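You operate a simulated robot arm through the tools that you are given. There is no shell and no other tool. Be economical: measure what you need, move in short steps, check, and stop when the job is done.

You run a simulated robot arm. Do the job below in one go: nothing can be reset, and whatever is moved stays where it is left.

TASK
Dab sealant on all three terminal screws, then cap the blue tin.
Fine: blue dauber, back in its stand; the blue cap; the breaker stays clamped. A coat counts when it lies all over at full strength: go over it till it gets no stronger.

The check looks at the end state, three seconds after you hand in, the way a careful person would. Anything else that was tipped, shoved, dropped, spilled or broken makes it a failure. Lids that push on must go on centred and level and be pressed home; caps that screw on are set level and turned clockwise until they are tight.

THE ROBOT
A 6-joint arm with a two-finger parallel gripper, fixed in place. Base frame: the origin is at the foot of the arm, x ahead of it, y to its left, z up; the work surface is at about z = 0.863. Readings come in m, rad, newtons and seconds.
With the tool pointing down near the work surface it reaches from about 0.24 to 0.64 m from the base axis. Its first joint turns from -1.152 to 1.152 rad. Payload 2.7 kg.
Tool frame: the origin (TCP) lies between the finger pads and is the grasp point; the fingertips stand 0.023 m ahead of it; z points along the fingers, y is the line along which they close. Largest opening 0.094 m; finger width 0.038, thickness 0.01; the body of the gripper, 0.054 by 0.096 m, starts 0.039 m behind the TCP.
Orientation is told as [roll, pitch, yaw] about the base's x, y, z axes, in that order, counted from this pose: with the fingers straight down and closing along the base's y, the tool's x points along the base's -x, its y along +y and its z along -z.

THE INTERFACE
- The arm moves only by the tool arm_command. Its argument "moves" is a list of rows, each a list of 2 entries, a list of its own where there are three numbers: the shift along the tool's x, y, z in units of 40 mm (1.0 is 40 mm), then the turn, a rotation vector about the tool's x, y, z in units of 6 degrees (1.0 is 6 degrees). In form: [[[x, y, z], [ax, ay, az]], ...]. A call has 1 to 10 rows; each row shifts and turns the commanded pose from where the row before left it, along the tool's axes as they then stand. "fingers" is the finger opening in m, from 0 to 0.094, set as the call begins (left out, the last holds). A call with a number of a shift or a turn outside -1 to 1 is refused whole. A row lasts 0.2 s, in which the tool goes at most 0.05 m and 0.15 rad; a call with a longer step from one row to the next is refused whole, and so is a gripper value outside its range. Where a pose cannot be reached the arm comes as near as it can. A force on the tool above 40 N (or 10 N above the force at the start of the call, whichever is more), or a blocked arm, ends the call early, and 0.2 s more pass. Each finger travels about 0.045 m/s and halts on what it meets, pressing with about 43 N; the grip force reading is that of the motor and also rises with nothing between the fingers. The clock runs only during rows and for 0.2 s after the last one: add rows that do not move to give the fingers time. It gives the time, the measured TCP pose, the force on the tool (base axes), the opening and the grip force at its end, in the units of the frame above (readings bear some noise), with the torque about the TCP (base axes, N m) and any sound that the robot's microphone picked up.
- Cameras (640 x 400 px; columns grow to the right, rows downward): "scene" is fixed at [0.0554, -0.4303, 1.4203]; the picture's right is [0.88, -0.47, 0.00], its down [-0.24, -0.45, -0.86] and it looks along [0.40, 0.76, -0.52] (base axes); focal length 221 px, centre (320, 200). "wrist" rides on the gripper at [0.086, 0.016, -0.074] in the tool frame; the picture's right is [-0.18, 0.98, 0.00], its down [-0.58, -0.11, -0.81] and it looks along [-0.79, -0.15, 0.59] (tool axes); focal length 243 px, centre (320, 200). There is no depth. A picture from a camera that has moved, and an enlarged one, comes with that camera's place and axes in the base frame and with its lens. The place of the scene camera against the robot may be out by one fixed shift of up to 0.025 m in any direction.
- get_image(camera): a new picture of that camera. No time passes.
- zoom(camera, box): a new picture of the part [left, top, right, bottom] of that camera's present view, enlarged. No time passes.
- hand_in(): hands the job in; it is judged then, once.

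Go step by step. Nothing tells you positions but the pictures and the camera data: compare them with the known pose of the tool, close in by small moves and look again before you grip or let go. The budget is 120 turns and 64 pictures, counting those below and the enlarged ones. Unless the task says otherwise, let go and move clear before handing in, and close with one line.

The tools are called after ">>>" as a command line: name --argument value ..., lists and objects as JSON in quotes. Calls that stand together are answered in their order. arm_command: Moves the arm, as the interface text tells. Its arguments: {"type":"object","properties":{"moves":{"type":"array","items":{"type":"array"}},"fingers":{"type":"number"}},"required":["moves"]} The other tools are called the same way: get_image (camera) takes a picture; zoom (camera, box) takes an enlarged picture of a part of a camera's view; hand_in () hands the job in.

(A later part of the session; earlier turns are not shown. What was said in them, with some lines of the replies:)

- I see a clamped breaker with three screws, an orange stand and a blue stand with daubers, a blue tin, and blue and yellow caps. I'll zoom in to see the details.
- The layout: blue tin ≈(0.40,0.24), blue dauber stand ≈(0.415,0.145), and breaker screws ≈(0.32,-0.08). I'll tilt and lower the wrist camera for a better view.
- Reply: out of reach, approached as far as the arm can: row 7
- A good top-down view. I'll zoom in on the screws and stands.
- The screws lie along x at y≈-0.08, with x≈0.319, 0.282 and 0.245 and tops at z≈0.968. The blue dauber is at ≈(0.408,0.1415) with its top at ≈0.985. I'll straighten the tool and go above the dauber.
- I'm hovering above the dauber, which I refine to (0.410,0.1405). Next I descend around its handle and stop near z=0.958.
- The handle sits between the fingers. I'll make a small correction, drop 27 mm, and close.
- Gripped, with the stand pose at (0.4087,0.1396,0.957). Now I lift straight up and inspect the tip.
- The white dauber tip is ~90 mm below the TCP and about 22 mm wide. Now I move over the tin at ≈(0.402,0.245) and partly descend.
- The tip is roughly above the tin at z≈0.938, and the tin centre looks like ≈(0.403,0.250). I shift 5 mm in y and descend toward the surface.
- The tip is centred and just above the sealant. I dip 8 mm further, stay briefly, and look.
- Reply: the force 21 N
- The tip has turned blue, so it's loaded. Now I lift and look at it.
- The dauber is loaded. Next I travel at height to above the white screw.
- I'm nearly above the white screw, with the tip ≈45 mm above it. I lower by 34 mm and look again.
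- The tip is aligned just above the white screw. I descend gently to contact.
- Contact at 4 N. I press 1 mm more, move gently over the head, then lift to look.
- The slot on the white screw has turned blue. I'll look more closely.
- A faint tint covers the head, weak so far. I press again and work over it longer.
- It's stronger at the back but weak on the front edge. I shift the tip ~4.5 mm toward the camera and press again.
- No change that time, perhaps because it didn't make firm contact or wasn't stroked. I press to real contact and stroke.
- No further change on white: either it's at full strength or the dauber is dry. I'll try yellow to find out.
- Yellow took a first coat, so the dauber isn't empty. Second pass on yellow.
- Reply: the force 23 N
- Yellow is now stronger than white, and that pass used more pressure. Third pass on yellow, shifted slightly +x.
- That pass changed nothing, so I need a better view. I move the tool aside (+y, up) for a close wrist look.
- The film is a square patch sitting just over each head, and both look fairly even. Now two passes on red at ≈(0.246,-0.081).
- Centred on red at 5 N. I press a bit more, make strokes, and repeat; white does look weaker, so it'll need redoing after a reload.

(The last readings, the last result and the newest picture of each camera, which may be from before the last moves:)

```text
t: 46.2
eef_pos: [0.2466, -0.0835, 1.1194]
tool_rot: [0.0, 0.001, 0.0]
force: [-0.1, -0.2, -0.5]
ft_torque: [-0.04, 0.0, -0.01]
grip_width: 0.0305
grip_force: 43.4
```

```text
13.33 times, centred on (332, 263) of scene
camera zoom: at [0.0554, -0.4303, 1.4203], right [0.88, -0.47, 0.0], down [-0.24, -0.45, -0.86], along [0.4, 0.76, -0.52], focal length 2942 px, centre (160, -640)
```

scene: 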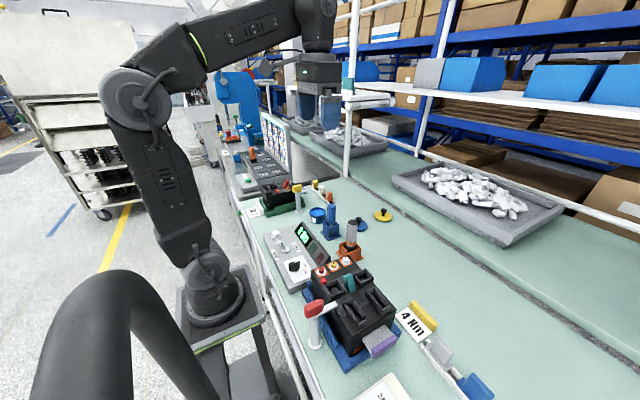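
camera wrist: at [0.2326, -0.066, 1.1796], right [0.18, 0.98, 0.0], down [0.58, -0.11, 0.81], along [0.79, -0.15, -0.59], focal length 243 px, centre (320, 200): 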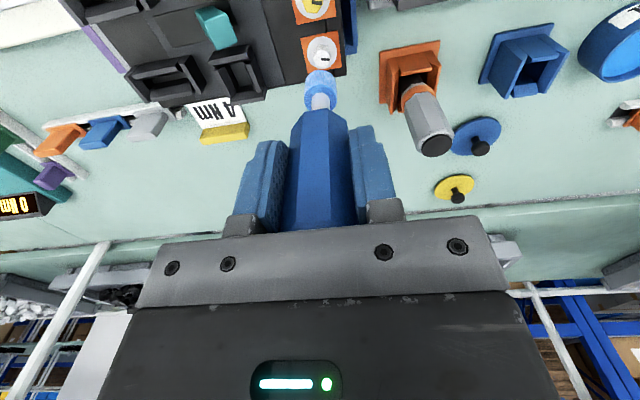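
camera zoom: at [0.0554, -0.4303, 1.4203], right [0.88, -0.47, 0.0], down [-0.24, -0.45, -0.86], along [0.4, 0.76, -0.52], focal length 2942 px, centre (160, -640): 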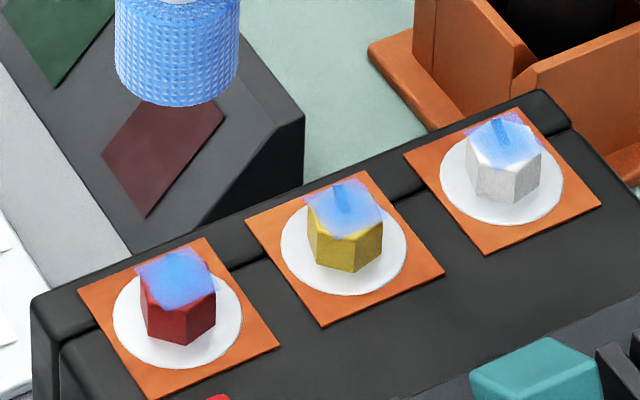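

Red now carries a coat, but all three look a bit patchy and white is weakest. I reload at the tin.

>>> arm_command --moves '[[[-0.44, 0.925, 0], [0, 0, 0]], [[-0.44, 0.925, 0], [0, 0, 0]], [[-0.44, 0.925, 0], [0, 0, 0]], [[-0.44, 0.925, 0], [0, 0, 0]], [[-0.44, 0.925, 0], [0, 0, 0]], [[-0.44, 0.925, 0], [0, 0, 0]], [[-0.44, 0.925, 0], [0, 0, 0]], [[-0.44, 0.925, 0], [0, 0, 0]], [[-0.44, 0.925, 0], [0, 0, 0]], [[0, 0, 0], [0, 0, 0]]]'

>>> arm_command --moves '[[[0, 0, 0.8], [0, 0, 0]], [[0, 0, 0.8], [0, 0, 0]], [[0, 0, 0.8], [0, 0, 0]], [[0, 0, 0.6], [0, 0, 0]], [[0, 0, 0.2], [0, 0, 0]], [[0, 0, 0], [0, 0, 0]]]'

>>> zoom --camera "scene" --box '[290, 180, 350, 230]'

```text
t: 48.4
eef_pos: [0.4042, 0.249, 1.1169]
tool_rot: [0.0, -0.001, 0.0]
force: [-0.4, 0.2, -1.1]
ft_torque: [0.0, 0.04, -0.02]
grip_width: 0.031
grip_force: 42.6
```

```text
t: 49.8
eef_pos: [0.4054, 0.2506, 0.9904]
tool_rot: [0.001, -0.003, -0.001]
force: [0.5, 0.3, -1.0]
ft_torque: [0.01, 0.0, -0.02]
grip_width: 0.0307
grip_force: 43.0
```

```text
8.00 times, centred on (320, 205) of scene
camera zoom: at [0.0554, -0.4303, 1.4203], right [0.88, -0.47, 0.0], down [-0.24, -0.45, -0.86], along [0.4, 0.76, -0.52], focal length 1765 px, centre (320, 160)
```

zoom: 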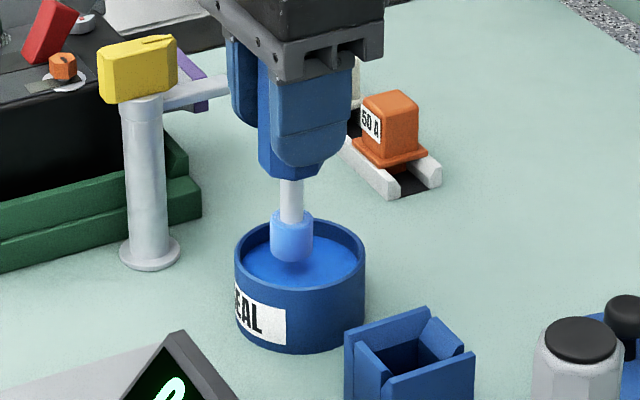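

>>> arm_command --moves '[[[0, 0, 0.1], [0, 0, 0]], [[0, 0, 0.06], [0, 0, 0]], [[0, 0, 0], [0, 0, 0]]]'

```text
t: 50.6
eef_pos: [0.4058, 0.2512, 0.9833]
tool_rot: [0.002, -0.001, 0.001]
force: [0.1, 0.1, -0.6]
ft_torque: [-0.05, 0.0, 0.04]
grip_width: 0.0307
grip_force: 43.1
```

>>> arm_command --moves '[[[0, 0, 0.05], [0, 0, 0]], [[0, 0, 0.05], [0, 0, 0]], [[0, 0, 0], [0, 0, 0]], [[0, 0, 0], [0, 0, 0]]]'

```text
t: 51.6
eef_pos: [0.406, 0.252, 0.9801]
tool_rot: [0.0, -0.001, 0.001]
force: [0.1, 0.0, -0.1]
ft_torque: [0.01, -0.02, 0.0]
grip_width: 0.0309
grip_force: 42.9
```

No contact yet (the dauber has slid up a few mm in the grip). I continue down gently.

>>> arm_command --moves '[[[0, 0, 0.05], [0, 0, 0]], [[0, 0, 0.03], [0, 0, 0]], [[0, 0, 0], [0, 0, 0]], [[0, 0, 0], [0, 0, 0]]]'

```text
t: 52.6
eef_pos: [0.4053, 0.2513, 0.9783]
tool_rot: [0.001, -0.003, -0.001]
force: [-1.1, 0.3, 6.0]
ft_torque: [-0.07, 0.08, -0.02]
grip_width: 0.0308
grip_force: 43.0
```

Contact at 6 N, so it's loaded. Back to white.

>>> arm_command --moves '[[[0, 0, 0], [0, 0, 0]], [[0, 0, -0.6], [0, 0, 0]], [[0, 0, -0.9], [0, 0, 0]], [[0, 0, -0.9], [0, 0, 0]], [[0, 0, -0.9], [0, 0, 0]], [[0, 0, -0.1], [0, 0, 0]]]'

>>> arm_command --moves '[[[0.236, -0.922, 0], [0, 0, 0]], [[0.236, -0.922, 0], [0, 0, 0]], [[0.236, -0.922, 0], [0, 0, 0]], [[0.236, -0.922, 0], [0, 0, 0]], [[0.236, -0.922, 0], [0, 0, 0]], [[0.236, -0.922, 0], [0, 0, 0]], [[0.236, -0.922, 0], [0, 0, 0]], [[0.236, -0.922, 0], [0, 0, 0]], [[0.236, -0.922, 0], [0, 0, 0]], [[0, 0, 0.8], [0, 0, 0]]]'

>>> arm_command --moves '[[[0, 0, 0.4], [0, 0, 0]], [[0, 0, 0.1], [0, 0, 0]], [[0, 0, 0], [0, 0, 0]]]'

```text
t: 54.0
eef_pos: [0.405, 0.252, 1.1152]
tool_rot: [0.002, 0.001, -0.001]
force: [0.0, -0.4, -0.4]
ft_torque: [0.01, 0.0, -0.02]
grip_width: 0.0311
grip_force: 43.2
```

```text
t: 56.2
eef_pos: [0.3196, -0.0786, 1.0813]
tool_rot: [0.0, -0.001, 0.0]
force: [0.3, 0.6, -0.5]
ft_torque: [-0.01, -0.03, 0.02]
grip_width: 0.0308
grip_force: 43.4
```

```text
t: 57.0
eef_pos: [0.3189, -0.0784, 1.0618]
tool_rot: [0.001, 0.0, 0.0]
force: [0.0, -0.2, -0.1]
ft_torque: [-0.04, 0.04, 0.05]
grip_width: 0.0306
grip_force: 43.0
```

>>> arm_command --moves '[[[0, -0.04, 0.05], [0, 0, 0]], [[0, 0, 0.04], [0, 0, 0]], [[0, 0, 0], [0, 0, 0]], [[0, 0, 0], [0, 0, 0]]]'

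```text
t: 58.0
eef_pos: [0.3198, -0.0816, 1.0596]
tool_rot: [0.0, -0.003, 0.0]
force: [-0.8, 2.1, 16.2]
ft_torque: [0.29, -0.09, -0.02]
grip_width: 0.0309
grip_force: 43.0
```

At 16 N on white, I stroke, lift, look.

>>> arm_command --moves '[[[0.12, 0, -0.02], [0, 0, 0]], [[0, 0.12, 0], [0, 0, 0]], [[-0.12, 0, 0], [0, 0, 0]], [[-0.12, 0, 0], [0, 0, 0]], [[0, -0.12, 0], [0, 0, 0]], [[0, -0.12, 0], [0, 0, 0]], [[0.12, 0, 0], [0, 0, 0]], [[0.12, 0, 0], [0, 0, 0]], [[-0.12, 0.12, 0], [0, 0, 0]], [[0, 0, 0], [0, 0, 0]]]'

>>> arm_command --moves '[[[0, 0, -0.5], [0, 0, 0]], [[0, 0, -0.4], [0, 0, 0]], [[0, 0, 0], [0, 0, 0]]]'

>>> zoom --camera "scene" --box '[314, 248, 350, 278]'

```text
t: 60.2
eef_pos: [0.319, -0.0821, 1.0588]
tool_rot: [0.001, 0.001, 0.0]
force: [-5.4, -3.6, 20.9]
ft_torque: [-0.3, 0.41, -0.02]
grip_width: 0.0309
grip_force: 42.4
```

```text
t: 61.0
eef_pos: [0.3187, -0.0823, 1.0952]
tool_rot: [0.0, -0.001, 0.0]
force: [-0.2, 0.3, -0.8]
ft_torque: [0.0, -0.04, 0.0]
grip_width: 0.0309
grip_force: 43.4
```

```text
13.33 times, centred on (332, 263) of scene
camera zoom: at [0.0554, -0.4303, 1.4203], right [0.88, -0.47, 0.0], down [-0.24, -0.45, -0.86], along [0.4, 0.76, -0.52], focal length 2942 px, centre (160, -640)
```

zoom: 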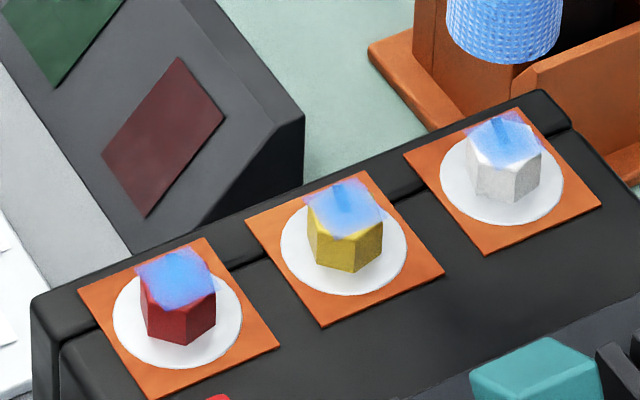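

>>> zoom --camera "scene" --box '[334, 250, 352, 268]'

```text
16.00 times, centred on (343, 259) of scene
camera zoom: at [0.0554, -0.4303, 1.4203], right [0.88, -0.47, 0.0], down [-0.24, -0.45, -0.86], along [0.4, 0.76, -0.52], focal length 3531 px, centre (-48, -744)
```

zoom: 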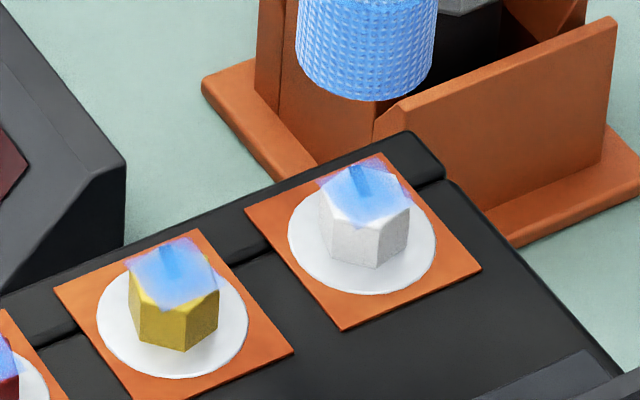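

White stays the same after a fresh reload and a full going-over, so it is at full strength. Now fresh passes on yellow and red for certainty.

>>> arm_command --moves '[[[0.9, 0.04, 0], [0, 0, 0]], [[0, 0, 0.5], [0, 0, 0]], [[0, 0, 0.38], [0, 0, 0]], [[0.1, 0, 0], [0, 0, 0]], [[-0.1, 0.1, 0], [0, 0, 0]], [[-0.1, -0.1, 0], [0, 0, 0]], [[0.1, -0.1, 0], [0, 0, 0]], [[0, 0.1, 0], [0, 0, 0]], [[0, 0, 0], [0, 0, 0]]]'

>>> arm_command --moves '[[[0, 0, -0.5], [0, 0, 0]], [[0, 0, -0.4], [0, 0, 0]], [[0.94, 0, 0], [0, 0, 0]], [[0, 0, 0.5], [0, 0, 0]], [[0, 0, 0.38], [0, 0, 0]], [[0, 0, 0], [0, 0, 0]]]'

```text
t: 63.0
eef_pos: [0.2832, -0.0818, 1.0607]
tool_rot: [0.001, 0.0, 0.0]
force: [1.9, -4.1, 9.4]
ft_torque: [-0.32, -0.13, -0.01]
grip_width: 0.031
grip_force: 43.4
```

```text
t: 64.4
eef_pos: [0.2463, -0.0793, 1.0609]
tool_rot: [-0.001, -0.001, 0.001]
force: [-2.6, -0.1, 9.8]
ft_torque: [0.0, 0.24, -0.03]
grip_width: 0.0311
grip_force: 42.8
```

>>> arm_command --moves '[[[0.1, 0, 0], [0, 0, 0]], [[-0.1, 0.1, 0], [0, 0, 0]], [[-0.1, -0.1, 0], [0, 0, 0]], [[0.1, -0.1, 0], [0, 0, 0]], [[0, 0.1, 0], [0, 0, 0]], [[0, 0, 0], [0, 0, 0]], [[0, 0, -0.5], [0, 0, 0]], [[0, 0, -0.9], [0, 0, 0]], [[0.2, 0.9, 0], [0, 0, 0]], [[0.2, 0.3, 0], [0, 0, 0]]]'

>>> zoom --camera "scene" --box '[314, 248, 350, 278]'

>>> zoom --camera "wrist" --box '[220, 20, 310, 120]'

```text
t: 66.6
eef_pos: [0.2301, -0.0321, 1.1141]
tool_rot: [0.001, 0.0, 0.001]
force: [-1.3, -1.4, -0.5]
ft_torque: [-0.01, -0.03, 0.01]
grip_width: 0.0307
grip_force: 43.2
```

```text
13.33 times, centred on (332, 263) of scene
camera zoom: at [0.0554, -0.4303, 1.4203], right [0.88, -0.47, 0.0], down [-0.24, -0.45, -0.86], along [0.4, 0.76, -0.52], focal length 2942 px, centre (160, -640)
```

zoom: 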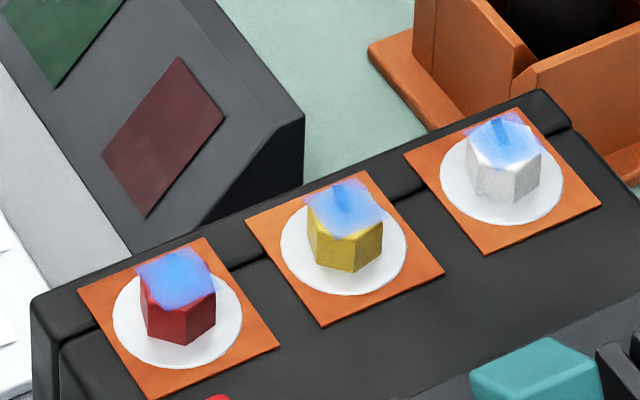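

```text
4.00 times, centred on (265, 70) of wrist
camera zoom: at [0.1424, -0.0157, 1.1888], right [0.18, 0.98, 0.0], down [0.58, -0.11, 0.81], along [0.79, -0.15, -0.59], focal length 970 px, centre (540, 720)
```

zoom: 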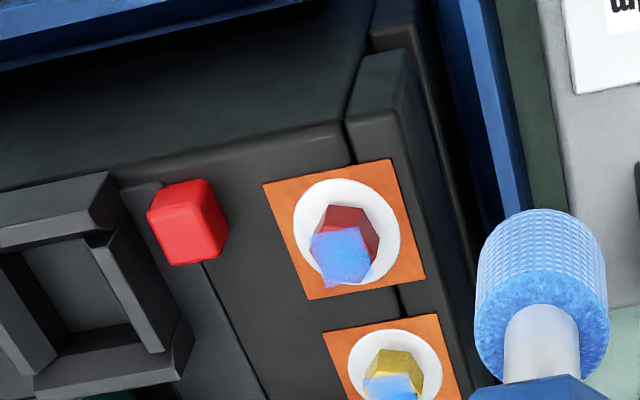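

The red coat didn't change either, and the film strengths are consistent across all three. Coating is done, so I carry the dauber back above its stand.

>>> arm_command --moves '[[[-0.638, 0.613, 0], [0, 0, 0]], [[-0.638, 0.613, 0], [0, 0, 0]], [[-0.638, 0.613, 0], [0, 0, 0]], [[-0.638, 0.613, 0], [0, 0, 0]], [[-0.638, 0.613, 0], [0, 0, 0]], [[-0.638, 0.613, 0], [0, 0, 0]], [[-0.638, 0.613, 0], [0, 0, 0]], [[0, 0, 0.6], [0, 0, 0]], [[0, 0, 0], [0, 0, 0]]]'

>>> zoom --camera "scene" --box '[300, 160, 360, 250]'

>>> zoom --camera "wrist" --box '[260, 0, 400, 120]'

```text
t: 68.6
eef_pos: [0.4099, 0.1371, 1.0908]
tool_rot: [0.001, 0.001, -0.001]
force: [-0.1, -0.5, -0.9]
ft_torque: [0.02, -0.01, -0.03]
grip_width: 0.0308
grip_force: 43.3
```

```text
4.44 times, centred on (330, 205) of scene
camera zoom: at [0.0554, -0.4302, 1.4203], right [0.88, -0.47, 0.0], down [-0.24, -0.45, -0.86], along [0.4, 0.76, -0.52], focal length 981 px, centre (276, 178)
```

zoom: 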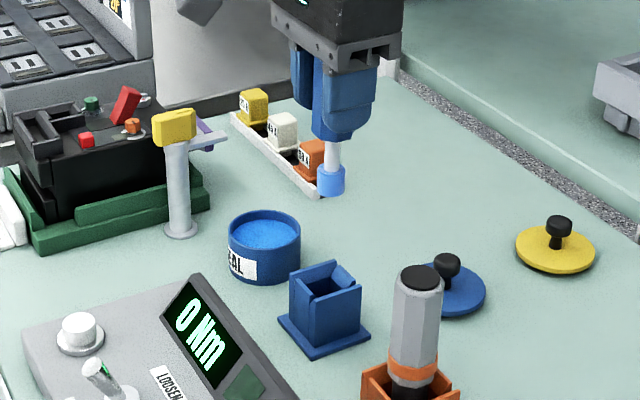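

```text
3.33 times, centred on (330, 60) of wrist
camera zoom: at [0.3217, 0.1545, 1.165], right [0.18, 0.98, 0.0], down [0.58, -0.11, 0.81], along [0.79, -0.15, -0.59], focal length 809 px, centre (287, 667)
```

zoom: 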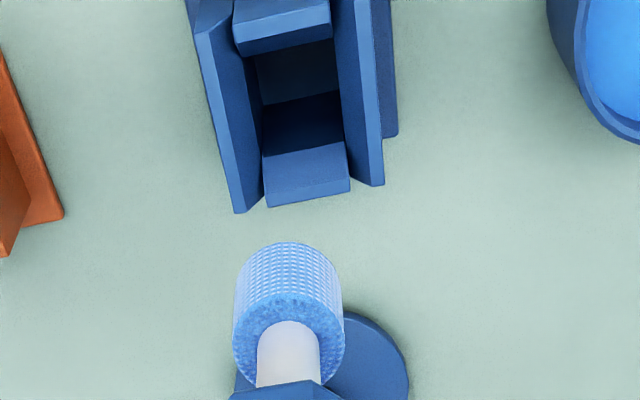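

It's upright and aligned within ~1.5 mm; I correct +1.4 mm in y and lower into the stand.

>>> arm_command --moves '[[[0.008, 0.035, 0.7], [0, 0, 0]], [[0, 0, 0.7], [0, 0, 0]], [[0, 0, 0.4], [0, 0, 0]], [[0, 0, 0.3], [0, 0, 0]], [[0, 0, 0.3], [0, 0, 0]], [[0, 0, 0.3], [0, 0, 0]], [[0, 0, 0], [0, 0, 0]]]'

>>> zoom --camera "scene" --box '[300, 180, 360, 250]'

```text
t: 70.2
eef_pos: [0.4101, 0.1409, 0.9855]
tool_rot: [-0.001, 0.0, 0.001]
force: [0.7, -0.1, -1.2]
ft_torque: [-0.02, -0.02, 0.0]
grip_width: 0.0306
grip_force: 43.0
```

```text
5.71 times, centred on (330, 215) of scene
camera zoom: at [0.0554, -0.4303, 1.4203], right [0.88, -0.47, 0.0], down [-0.24, -0.45, -0.86], along [0.4, 0.76, -0.52], focal length 1261 px, centre (263, 114)
```

zoom: 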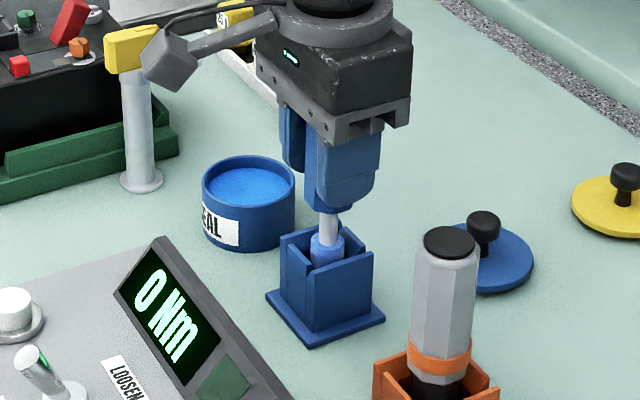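

The tip is inside the stand with no contact. I keep lowering to the floor.

>>> arm_command --moves '[[[0, 0, 0.3], [0, 0, 0]], [[0, 0, 0.2], [0, 0, 0]], [[0, 0, 0.15], [0, 0, 0]], [[0, 0, 0], [0, 0, 0]]]'

>>> arm_command --moves '[[[0, 0, 0.07], [0, 0, 0]], [[0, 0, 0], [0, 0, 0]]]'

```text
t: 71.2
eef_pos: [0.4089, 0.1411, 0.9587]
tool_rot: [0.002, -0.001, 0.0]
force: [-0.1, 0.4, -0.9]
ft_torque: [-0.05, 0.08, 0.02]
grip_width: 0.0306
grip_force: 42.9
```

```text
t: 71.8
eef_pos: [0.4097, 0.1419, 0.9555]
tool_rot: [0.0, 0.0, 0.0]
force: [-3.9, 0.9, -0.3]
ft_torque: [0.04, 0.2, 0.01]
grip_width: 0.031
grip_force: 43.0
```

>>> arm_command --moves '[[[0, 0, 0.05], [0, 0, 0]], [[0, 0, 0], [0, 0, 0]]]'

>>> zoom --camera "scene" --box '[300, 180, 360, 250]'

```text
t: 72.4
eef_pos: [0.4096, 0.1408, 0.9537]
tool_rot: [0.0, 0.001, -0.002]
force: [-3.6, -1.3, -0.2]
ft_torque: [-0.06, 0.25, -0.04]
grip_width: 0.0307
grip_force: 43.2
```

```text
5.71 times, centred on (330, 215) of scene
camera zoom: at [0.0553, -0.4303, 1.4203], right [0.88, -0.47, 0.0], down [-0.24, -0.45, -0.86], along [0.4, 0.76, -0.52], focal length 1261 px, centre (263, 114)
```

zoom: 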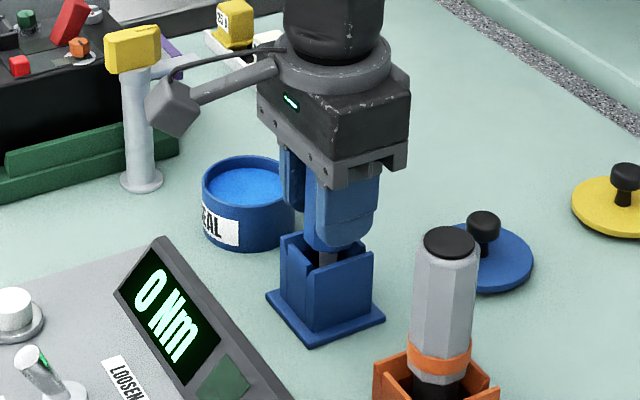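

There's light side contact in +x; I back off 1 mm and settle down gently.

>>> arm_command --moves '[[[0.03, 0, 0.03], [0, 0, 0]], [[0, 0, 0], [0, 0, 0]]]'

>>> arm_command --moves '[[[0, 0, 0.04], [0, 0, 0]], [[0, 0, 0], [0, 0, 0]]]'

```text
t: 73.0
eef_pos: [0.4086, 0.14, 0.9532]
tool_rot: [-0.002, -0.001, 0.0]
force: [-0.7, 0.4, -1.2]
ft_torque: [-0.02, -0.01, 0.01]
grip_width: 0.0307
grip_force: 42.9
```

```text
t: 73.6
eef_pos: [0.4089, 0.1403, 0.9535]
tool_rot: [0.001, -0.003, 0.0]
force: [-7.0, -3.6, 26.9]
ft_torque: [-0.2, 0.46, -0.03]
grip_width: 0.0309
grip_force: 42.6
```

Seated on the stand floor. I relieve 0.8 mm, open the fingers, and rise clear.

>>> arm_command --moves '[[[0, 0, -0.02], [0, 0, 0]], [[0, 0, 0], [0, 0, 0]]]'

>>> arm_command --moves '[[[0, 0, 0], [0, 0, 0]], [[0, 0, 0], [0, 0, 0]], [[0, 0, 0], [0, 0, 0]], [[0, 0, 0], [0, 0, 0]]]' --fingers 0.085

>>> arm_command --moves '[[[0, 0, -0.5], [0, 0, 0]], [[0, 0, -0.9], [0, 0, 0]], [[0, 0, -0.9], [0, 0, 0]], [[0, 0, -0.9], [0, 0, 0]], [[0, 0, -0.9], [0, 0, 0]], [[0, 0, 0], [0, 0, 0]]]'

>>> get_image --camera "wrist"

>>> zoom --camera "scene" --box '[290, 170, 410, 250]'

```text
t: 74.2
eef_pos: [0.4087, 0.1399, 0.9526]
tool_rot: [0.002, -0.006, 0.0]
force: [-1.3, -1.6, 30.1]
ft_torque: [-0.04, -0.11, -0.01]
grip_width: 0.031
grip_force: 42.8
```

```text
t: 75.2
eef_pos: [0.4077, 0.1408, 0.9528]
tool_rot: [0.0, 0.0, 0.001]
force: [-1.6, 0.0, 14.2]
ft_torque: [-0.01, -0.03, 0.03]
grip_width: 0.0849
grip_force: 0.2
```

```text
t: 76.6
eef_pos: [0.4085, 0.1409, 1.1162]
tool_rot: [0.0, 0.0, 0.001]
force: [0.2, 0.0, 0.0]
ft_torque: [-0.02, 0.01, 0.01]
grip_width: 0.0849
grip_force: 0.0
```

```text
15 pictures are left
camera wrist: at [0.321, 0.1571, 1.1906], right [0.18, 0.98, 0.0], down [0.58, -0.11, 0.81], along [0.79, -0.15, -0.59], focal length 243 px, centre (320, 200)
```

wrist: 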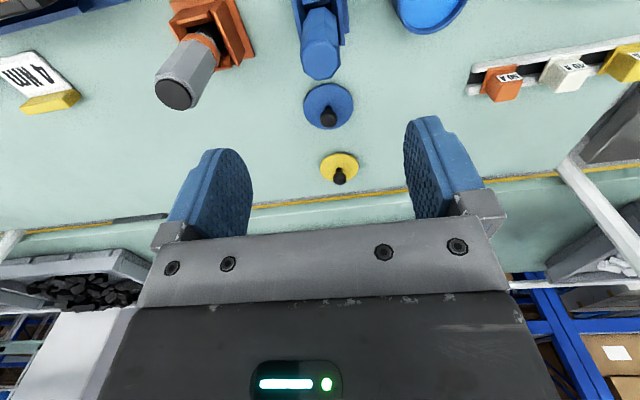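

```text
5.00 times, centred on (350, 210) of scene
camera zoom: at [0.0554, -0.4303, 1.4203], right [0.88, -0.47, 0.0], down [-0.24, -0.45, -0.86], along [0.4, 0.76, -0.52], focal length 1103 px, centre (170, 150)
```

zoom: 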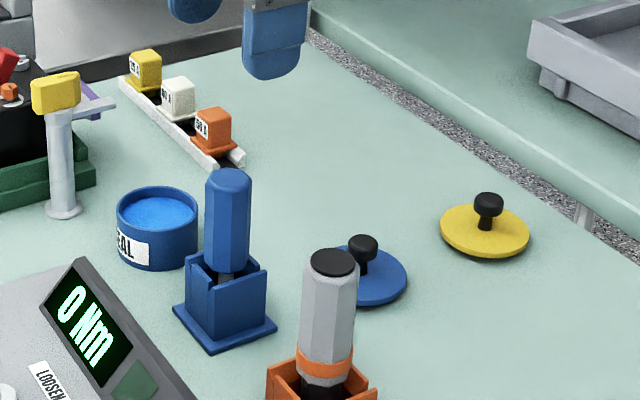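

The dauber is back upright in its stand. The blue cap is at ≈(0.523,0.131) with its knob top at ≈0.90. With the default yaw the wrist camera would hit the dauber, so I'll yaw ~42° and hover over the cap.

>>> arm_command --moves '[[[-0.95, -0.08, 0], [0, 0, 0]], [[-0.95, -0.08, 0], [0, 0, 0]], [[-0.95, -0.08, 0], [0, 0, 0]], [[0, 0, 0], [0, 0, -1]], [[0, 0, 0], [0, 0, -1]], [[0, 0, 0], [0, 0, -1]], [[0, 0, 0], [0, 0, -1]], [[0, 0, 0], [0, 0, -1]], [[0, 0, 0], [0, 0, -1]], [[0, 0, 0], [0, 0, -1]]]'

>>> arm_command --moves '[[[0, 0, 0.8], [0, 0, 0]], [[0, 0, 0.7], [0, 0, 0]], [[0, 0, 0], [0, 0, 0]]]'

>>> get_image --camera "wrist"

>>> zoom --camera "scene" --box '[300, 160, 420, 250]'

```text
t: 78.8
eef_pos: [0.5218, 0.1306, 1.1144]
tool_rot: [-0.001, 0.0, 0.734]
force: [0.0, 0.5, -0.2]
ft_torque: [0.02, 0.02, 0.0]
grip_width: 0.085
grip_force: 0.0
```

```text
t: 79.6
eef_pos: [0.5206, 0.133, 1.0535]
tool_rot: [-0.001, 0.0, 0.734]
force: [-0.3, -0.9, -1.3]
ft_torque: [-0.03, 0.03, 0.01]
grip_width: 0.085
grip_force: 0.0
```

```text
13 pictures are left
camera wrist: at [0.4445, 0.0871, 1.1277], right [-0.52, 0.85, 0.0], down [0.5, 0.31, 0.81], along [0.69, 0.42, -0.59], focal length 243 px, centre (320, 200)
```

wrist: 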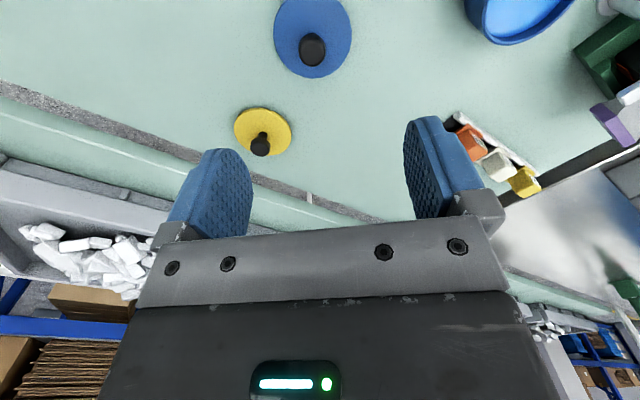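

```text
4.44 times, centred on (360, 205) of scene
camera zoom: at [0.0554, -0.4303, 1.4203], right [0.88, -0.47, 0.0], down [-0.24, -0.45, -0.86], along [0.4, 0.76, -0.52], focal length 981 px, centre (142, 178)
```

zoom: 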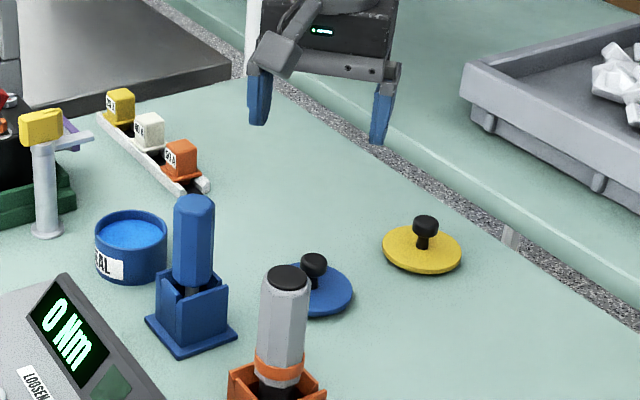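

Cap refined to ≈(0.528,0.129). I correct and lower to just above the knob, then look.

>>> arm_command --moves '[[[-0.08, -0.155, 0.7], [0, 0, 0]], [[0, 0, 0.8], [0, 0, 0]], [[0, 0, 0.8], [0, 0, 0]], [[0, 0, 0.6], [0, 0, 0]], [[0, 0, 0], [0, 0, 0]]]'

>>> get_image --camera "wrist"

>>> zoom --camera "scene" --box '[330, 170, 410, 240]'

```text
t: 80.8
eef_pos: [0.5284, 0.1267, 0.9381]
tool_rot: [-0.001, 0.0, 0.732]
force: [0.1, 0.3, 0.1]
ft_torque: [-0.01, -0.01, 0.04]
grip_width: 0.0851
grip_force: 0.1
```

```text
11 pictures are left
camera wrist: at [0.4523, 0.0815, 1.0122], right [-0.52, 0.85, 0.0], down [0.5, 0.31, 0.81], along [0.69, 0.42, -0.59], focal length 243 px, centre (320, 200)
```

wrist: 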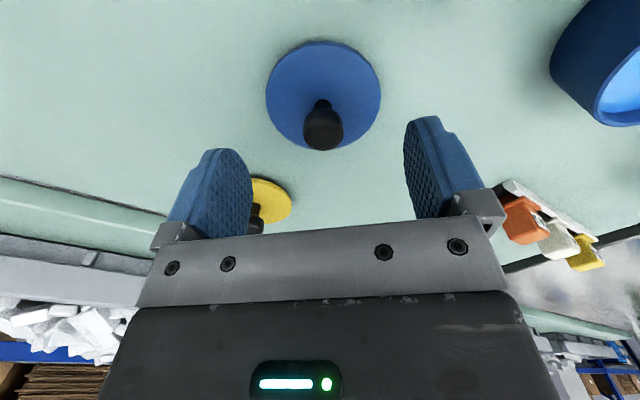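

```text
5.71 times, centred on (370, 205) of scene
camera zoom: at [0.0554, -0.4303, 1.4203], right [0.88, -0.47, 0.0], down [-0.24, -0.45, -0.86], along [0.4, 0.76, -0.52], focal length 1261 px, centre (34, 171)
```

zoom: 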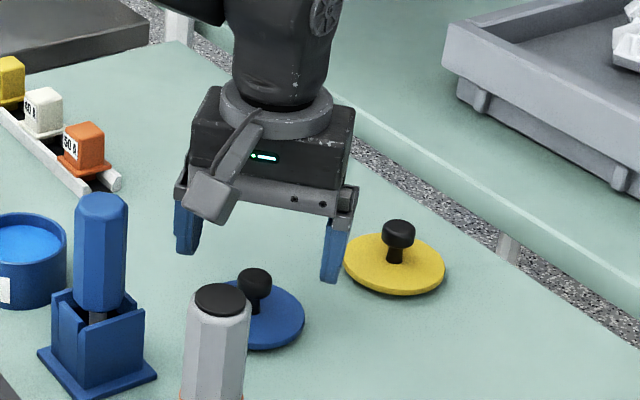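

The knob is centred between the fingers. I lower to z≈0.899 and close.

>>> arm_command --moves '[[[0.05, 0, 0.5], [0, 0, 0]], [[0, 0, 0.48], [0, 0, 0]], [[0, 0, 0], [0, 0, 0]]]'

>>> arm_command --moves '[[[0, 0, 0], [0, 0, 0]], [[0, 0, 0], [0, 0, 0]], [[0, 0, 0], [0, 0, 0]], [[0, 0, 0], [0, 0, 0]], [[0, 0, 0], [0, 0, 0]], [[0, 0, 0], [0, 0, 0]]]' --fingers 0.0

>>> get_image --camera "wrist"

```text
t: 81.6
eef_pos: [0.5276, 0.1278, 0.8991]
tool_rot: [0.001, -0.001, 0.734]
force: [-1.1, -0.6, 0.5]
ft_torque: [-0.03, 0.0, -0.03]
grip_width: 0.0852
grip_force: 0.1
```

```text
t: 83.0
eef_pos: [0.5269, 0.1279, 0.8994]
tool_rot: [0.001, 0.0, 0.732]
force: [0.4, -0.5, 0.0]
ft_torque: [0.01, 0.01, 0.02]
grip_width: 0.0217
grip_force: 42.8
```

```text
9 pictures are left
camera wrist: at [0.4517, 0.0827, 0.9739], right [-0.52, 0.85, 0.0], down [0.5, 0.31, 0.81], along [0.69, 0.42, -0.59], focal length 243 px, centre (320, 200)
```

wrist: 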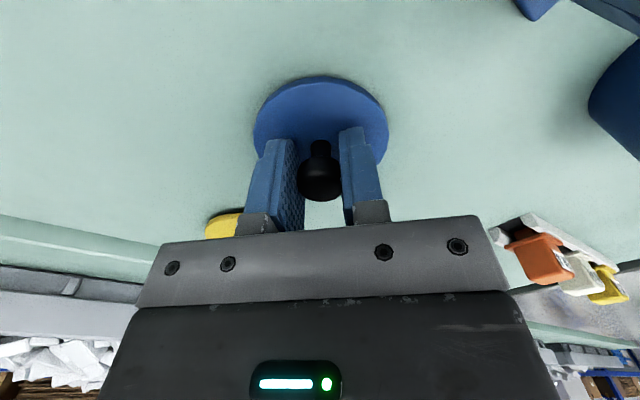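

The knob is gripped at the cap's centre (within 1–2 mm). The tin centre works out as ≈(0.4055,0.2507). I lift and carry the cap over, staying above the dauber.

>>> arm_command --moves '[[[0, 0, -0.3], [0, 0, 0]], [[0, 0, -0.8], [0, 0, 0]], [[0, 0, -0.9], [0, 0, 0]], [[0, 0, -0.8], [0, 0, 0]], [[0.04, 0.862, 0], [0, 0, 0]], [[0.04, 0.862, 0], [0, 0, 0]], [[0.04, 0.862, 0], [0, 0, 0]], [[0.04, 0.862, 0], [0, 0, 0]], [[0.04, 0.862, 0], [0, 0, 0]], [[0, 0, 0], [0, 0, 0]]]'

>>> get_image --camera "wrist"

>>> zoom --camera "scene" --box '[270, 150, 370, 240]'

```text
t: 85.2
eef_pos: [0.4074, 0.2514, 1.0119]
tool_rot: [0.0, 0.0, 0.734]
force: [-0.7, 0.2, -0.7]
ft_torque: [0.0, 0.02, 0.02]
grip_width: 0.0219
grip_force: 43.3
```

```text
8 pictures are left
camera wrist: at [0.3311, 0.2059, 1.0857], right [-0.52, 0.85, 0.0], down [0.5, 0.31, 0.81], along [0.69, 0.42, -0.59], focal length 243 px, centre (320, 200)
```

wrist: 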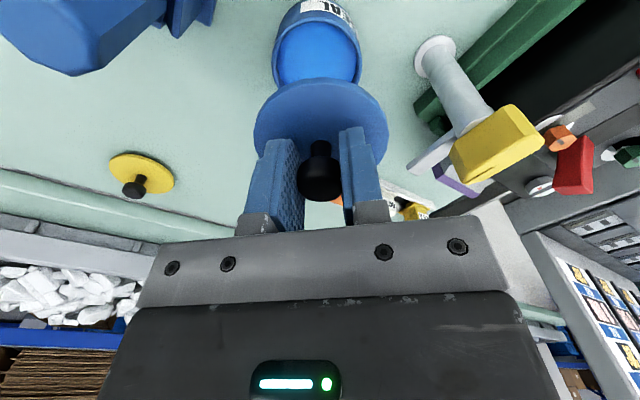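

```text
4.44 times, centred on (320, 195) of scene
camera zoom: at [0.0554, -0.4302, 1.4203], right [0.88, -0.47, 0.0], down [-0.24, -0.45, -0.86], along [0.4, 0.76, -0.52], focal length 981 px, centre (320, 222)
```

zoom: 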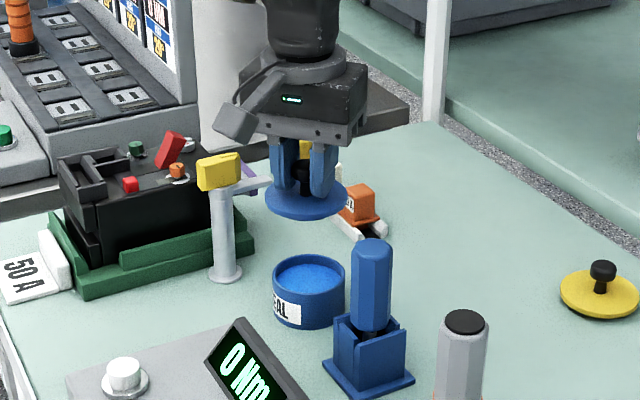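

The cap is level above the tin. There's a slight offset (~3 mm in y), so I correct it, lower to ~25 mm above the rim, and look.

>>> arm_command --moves '[[[0.025, -0.065, 0.5], [0, 0, 0]], [[0, 0, 0.7], [0, 0, 0]], [[0, 0, 0], [0, 0, 0]]]'

>>> zoom --camera "scene" --box '[295, 175, 345, 225]'

>>> zoom --camera "wrist" --box '[240, 30, 400, 150]'

```text
t: 86.0
eef_pos: [0.4097, 0.2466, 0.9628]
tool_rot: [-0.001, -0.001, 0.732]
force: [-0.7, 0.7, -0.1]
ft_torque: [-0.02, 0.02, 0.0]
grip_width: 0.022
grip_force: 43.2
```

```text
8.00 times, centred on (320, 200) of scene
camera zoom: at [0.0554, -0.4303, 1.4203], right [0.88, -0.47, 0.0], down [-0.24, -0.45, -0.86], along [0.4, 0.76, -0.52], focal length 1765 px, centre (320, 200)
```

zoom: 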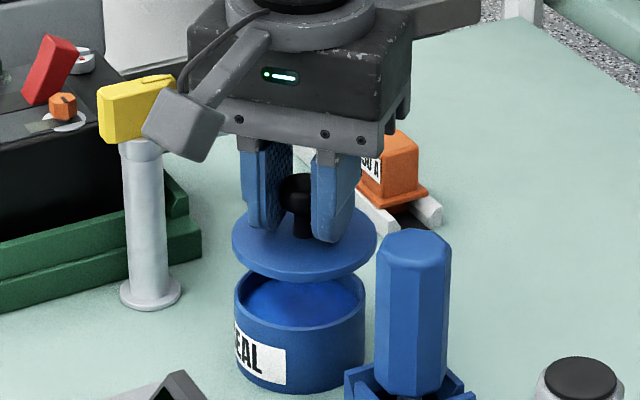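

```text
3.33 times, centred on (320, 90) of wrist
camera zoom: at [0.3341, 0.2022, 1.0378], right [-0.52, 0.85, 0.0], down [0.5, 0.31, 0.81], along [0.69, 0.42, -0.59], focal length 809 px, centre (320, 567)
```

zoom: 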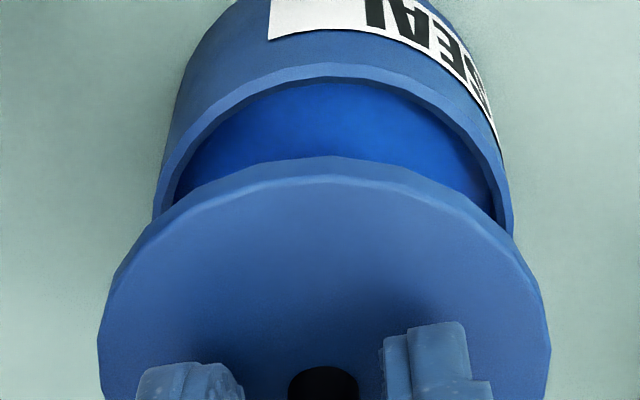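

The cap is within ~2.6 mm of centre; I correct by (-2.5,+0.8) mm and descend to just above the rim.

>>> arm_command --moves '[[[0.033, 0.057, 0], [0, 0, 0]], [[0, 0, 0.35], [0, 0, 0]], [[0, 0, 0], [0, 0, 0]]]'

>>> zoom --camera "scene" --box '[295, 180, 345, 230]'

>>> zoom --camera "wrist" --box '[240, 30, 400, 150]'

```text
t: 86.8
eef_pos: [0.407, 0.2481, 0.9502]
tool_rot: [0.0, 0.0, 0.734]
force: [1.0, 0.1, -0.5]
ft_torque: [-0.02, -0.01, 0.0]
grip_width: 0.0216
grip_force: 42.9
```

```text
8.00 times, centred on (320, 205) of scene
camera zoom: at [0.0554, -0.4303, 1.4203], right [0.88, -0.47, 0.0], down [-0.24, -0.45, -0.86], along [0.4, 0.76, -0.52], focal length 1765 px, centre (320, 160)
```

zoom: 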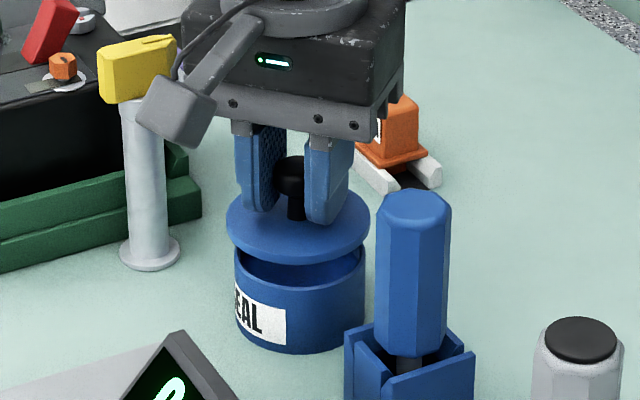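

```text
3.33 times, centred on (320, 90) of wrist
camera zoom: at [0.3308, 0.2028, 1.0251], right [-0.52, 0.85, 0.0], down [0.5, 0.31, 0.81], along [0.69, 0.42, -0.59], focal length 809 px, centre (320, 567)
```

zoom: 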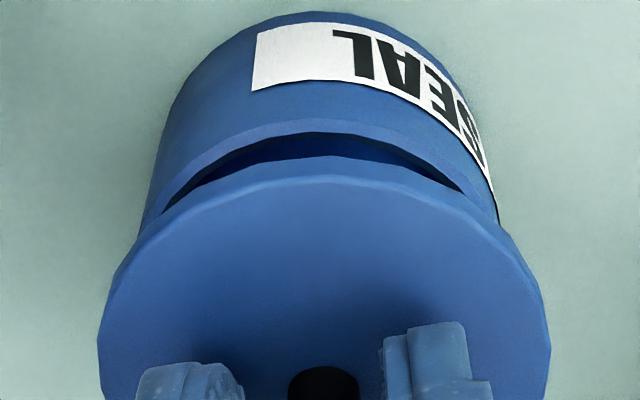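

The offset is now under 1 mm. A last tiny correction, then I lower gently to contact.

>>> arm_command --moves '[[[-0.015, -0.02, 0.1], [0, 0, 0]], [[0, 0, 0.08], [0, 0, 0]], [[0, 0, 0.05], [0, 0, 0]], [[0, 0, 0], [0, 0, 0]]]'

>>> arm_command --moves '[[[0, 0, 0.05], [0, 0, 0]], [[0, 0, 0.04], [0, 0, 0]], [[0, 0, 0], [0, 0, 0]]]'

```text
t: 87.8
eef_pos: [0.4062, 0.2473, 0.9435]
tool_rot: [0.0, 0.001, 0.731]
force: [1.3, 0.9, -0.5]
ft_torque: [0.01, 0.02, 0.0]
grip_width: 0.0219
grip_force: 42.0
```

```text
t: 88.6
eef_pos: [0.4052, 0.2481, 0.939]
tool_rot: [-0.001, -0.002, 0.733]
force: [-0.1, 0.4, -0.5]
ft_torque: [-0.01, 0.01, -0.01]
grip_width: 0.0218
grip_force: 43.1
```

>>> arm_command --moves '[[[0, 0, 0.05], [0, 0, 0]], [[0, 0, 0.04], [0, 0, 0]], [[0, 0, 0], [0, 0, 0]]]'

```text
t: 89.4
eef_pos: [0.406, 0.2483, 0.9355]
tool_rot: [-0.001, -0.001, 0.732]
force: [4.6, 1.8, 1.7]
ft_torque: [0.01, -0.12, -0.04]
grip_width: 0.022
grip_force: 42.8
```

Light guiding force toward +x; I shift 0.8 mm that way and press on down.

>>> arm_command --moves '[[[-0.022, 0, 0.02], [0, 0, 0]], [[0, 0, 0.03], [0, 0, 0]], [[0, 0, 0], [0, 0, 0]]]'

```text
t: 90.2
eef_pos: [0.4056, 0.2479, 0.9352]
tool_rot: [-0.002, -0.001, 0.733]
force: [1.2, -12.2, 26.2]
ft_torque: [-0.42, 0.31, -0.05]
grip_width: 0.022
grip_force: 43.1
heard: snap
```

A snap was heard, so the cap has clicked on. Check level before releasing.

>>> zoom --camera "scene" --box '[295, 180, 345, 230]'

```text
8.00 times, centred on (320, 205) of scene
camera zoom: at [0.0551, -0.4308, 1.4202], right [0.88, -0.47, 0.0], down [-0.24, -0.45, -0.86], along [0.4, 0.76, -0.52], focal length 1765 px, centre (320, 160)
```

zoom: 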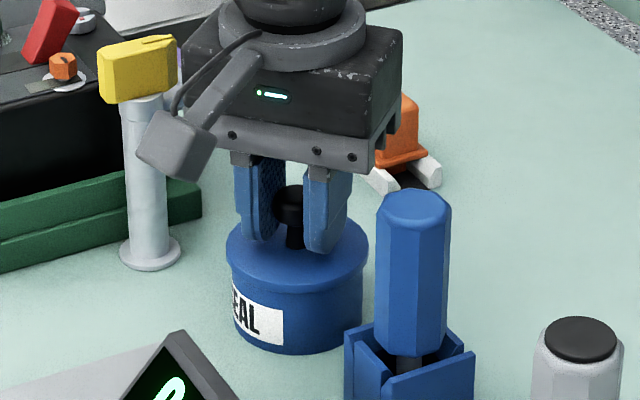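

The cap sits level and centred on the tin. I open the fingers and rise clear.

>>> arm_command --moves '[[[0, 0, 0], [0, 0, 0]], [[0, 0, 0], [0, 0, 0]], [[0, 0, 0], [0, 0, 0]], [[0, 0, 0], [0, 0, 0]]]' --fingers 0.055

>>> arm_command --moves '[[[0, 0, -0.5], [0, 0, 0]], [[0, 0, -0.9], [0, 0, 0]], [[0, 0, -0.9], [0, 0, 0]], [[0, 0, -0.9], [0, 0, 0]], [[0, 0, -0.9], [0, 0, 0]], [[0, 0, 0], [0, 0, 0]]]'

>>> zoom --camera "scene" --box '[295, 180, 345, 230]'

>>> zoom --camera "scene" --box '[280, 190, 420, 300]'

```text
t: 91.2
eef_pos: [0.4043, 0.248, 0.9321]
tool_rot: [-0.002, 0.0, 0.734]
force: [-0.2, 0.1, -0.3]
ft_torque: [0.0, -0.02, -0.01]
grip_width: 0.0551
grip_force: 0.0
```

```text
t: 92.6
eef_pos: [0.4067, 0.2475, 1.0946]
tool_rot: [0.0, -0.001, 0.734]
force: [0.4, 0.4, 0.9]
ft_torque: [0.0, 0.01, -0.04]
grip_width: 0.055
grip_force: 0.1
```

```text
8.00 times, centred on (320, 205) of scene
camera zoom: at [0.0554, -0.4303, 1.4203], right [0.88, -0.47, 0.0], down [-0.24, -0.45, -0.86], along [0.4, 0.76, -0.52], focal length 1765 px, centre (320, 160)
```

zoom: 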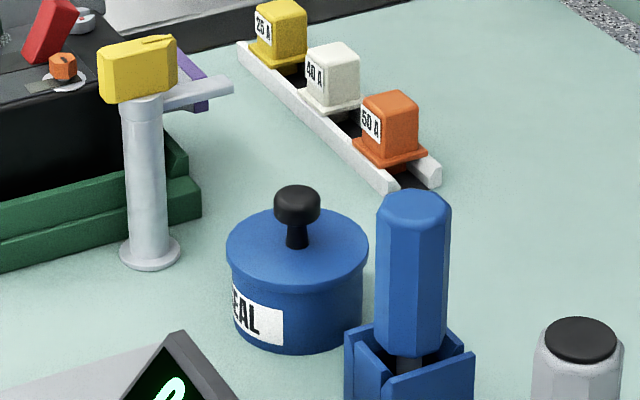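

```text
3.64 times, centred on (350, 245) of scene
camera zoom: at [0.0554, -0.4303, 1.4203], right [0.88, -0.47, 0.0], down [-0.24, -0.45, -0.86], along [0.4, 0.76, -0.52], focal length 802 px, centre (211, 36)
```

zoom: 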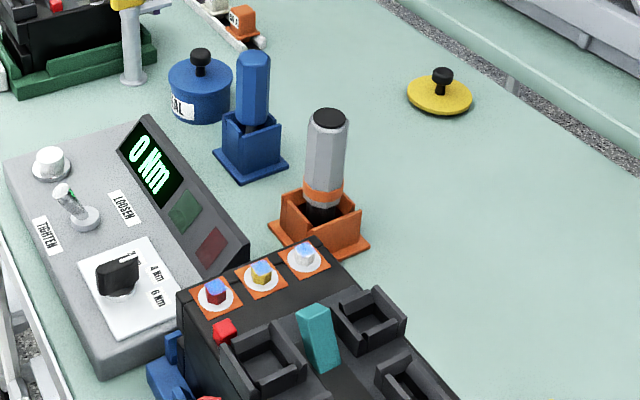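

All three screws are coated, the blue dauber is back in its stand, the blue cap has snapped on level, and the arm is clear of everything. I'm handing in.

>>> hand_in

```text
The job is handed in.
```

The job is handed in. All three screws are coated and got no stronger on a further pass, the blue dauber is back in its stand, and the blue cap is snapped on level. The tin shifted about 1 mm as the cap went on; the breaker was not moved.
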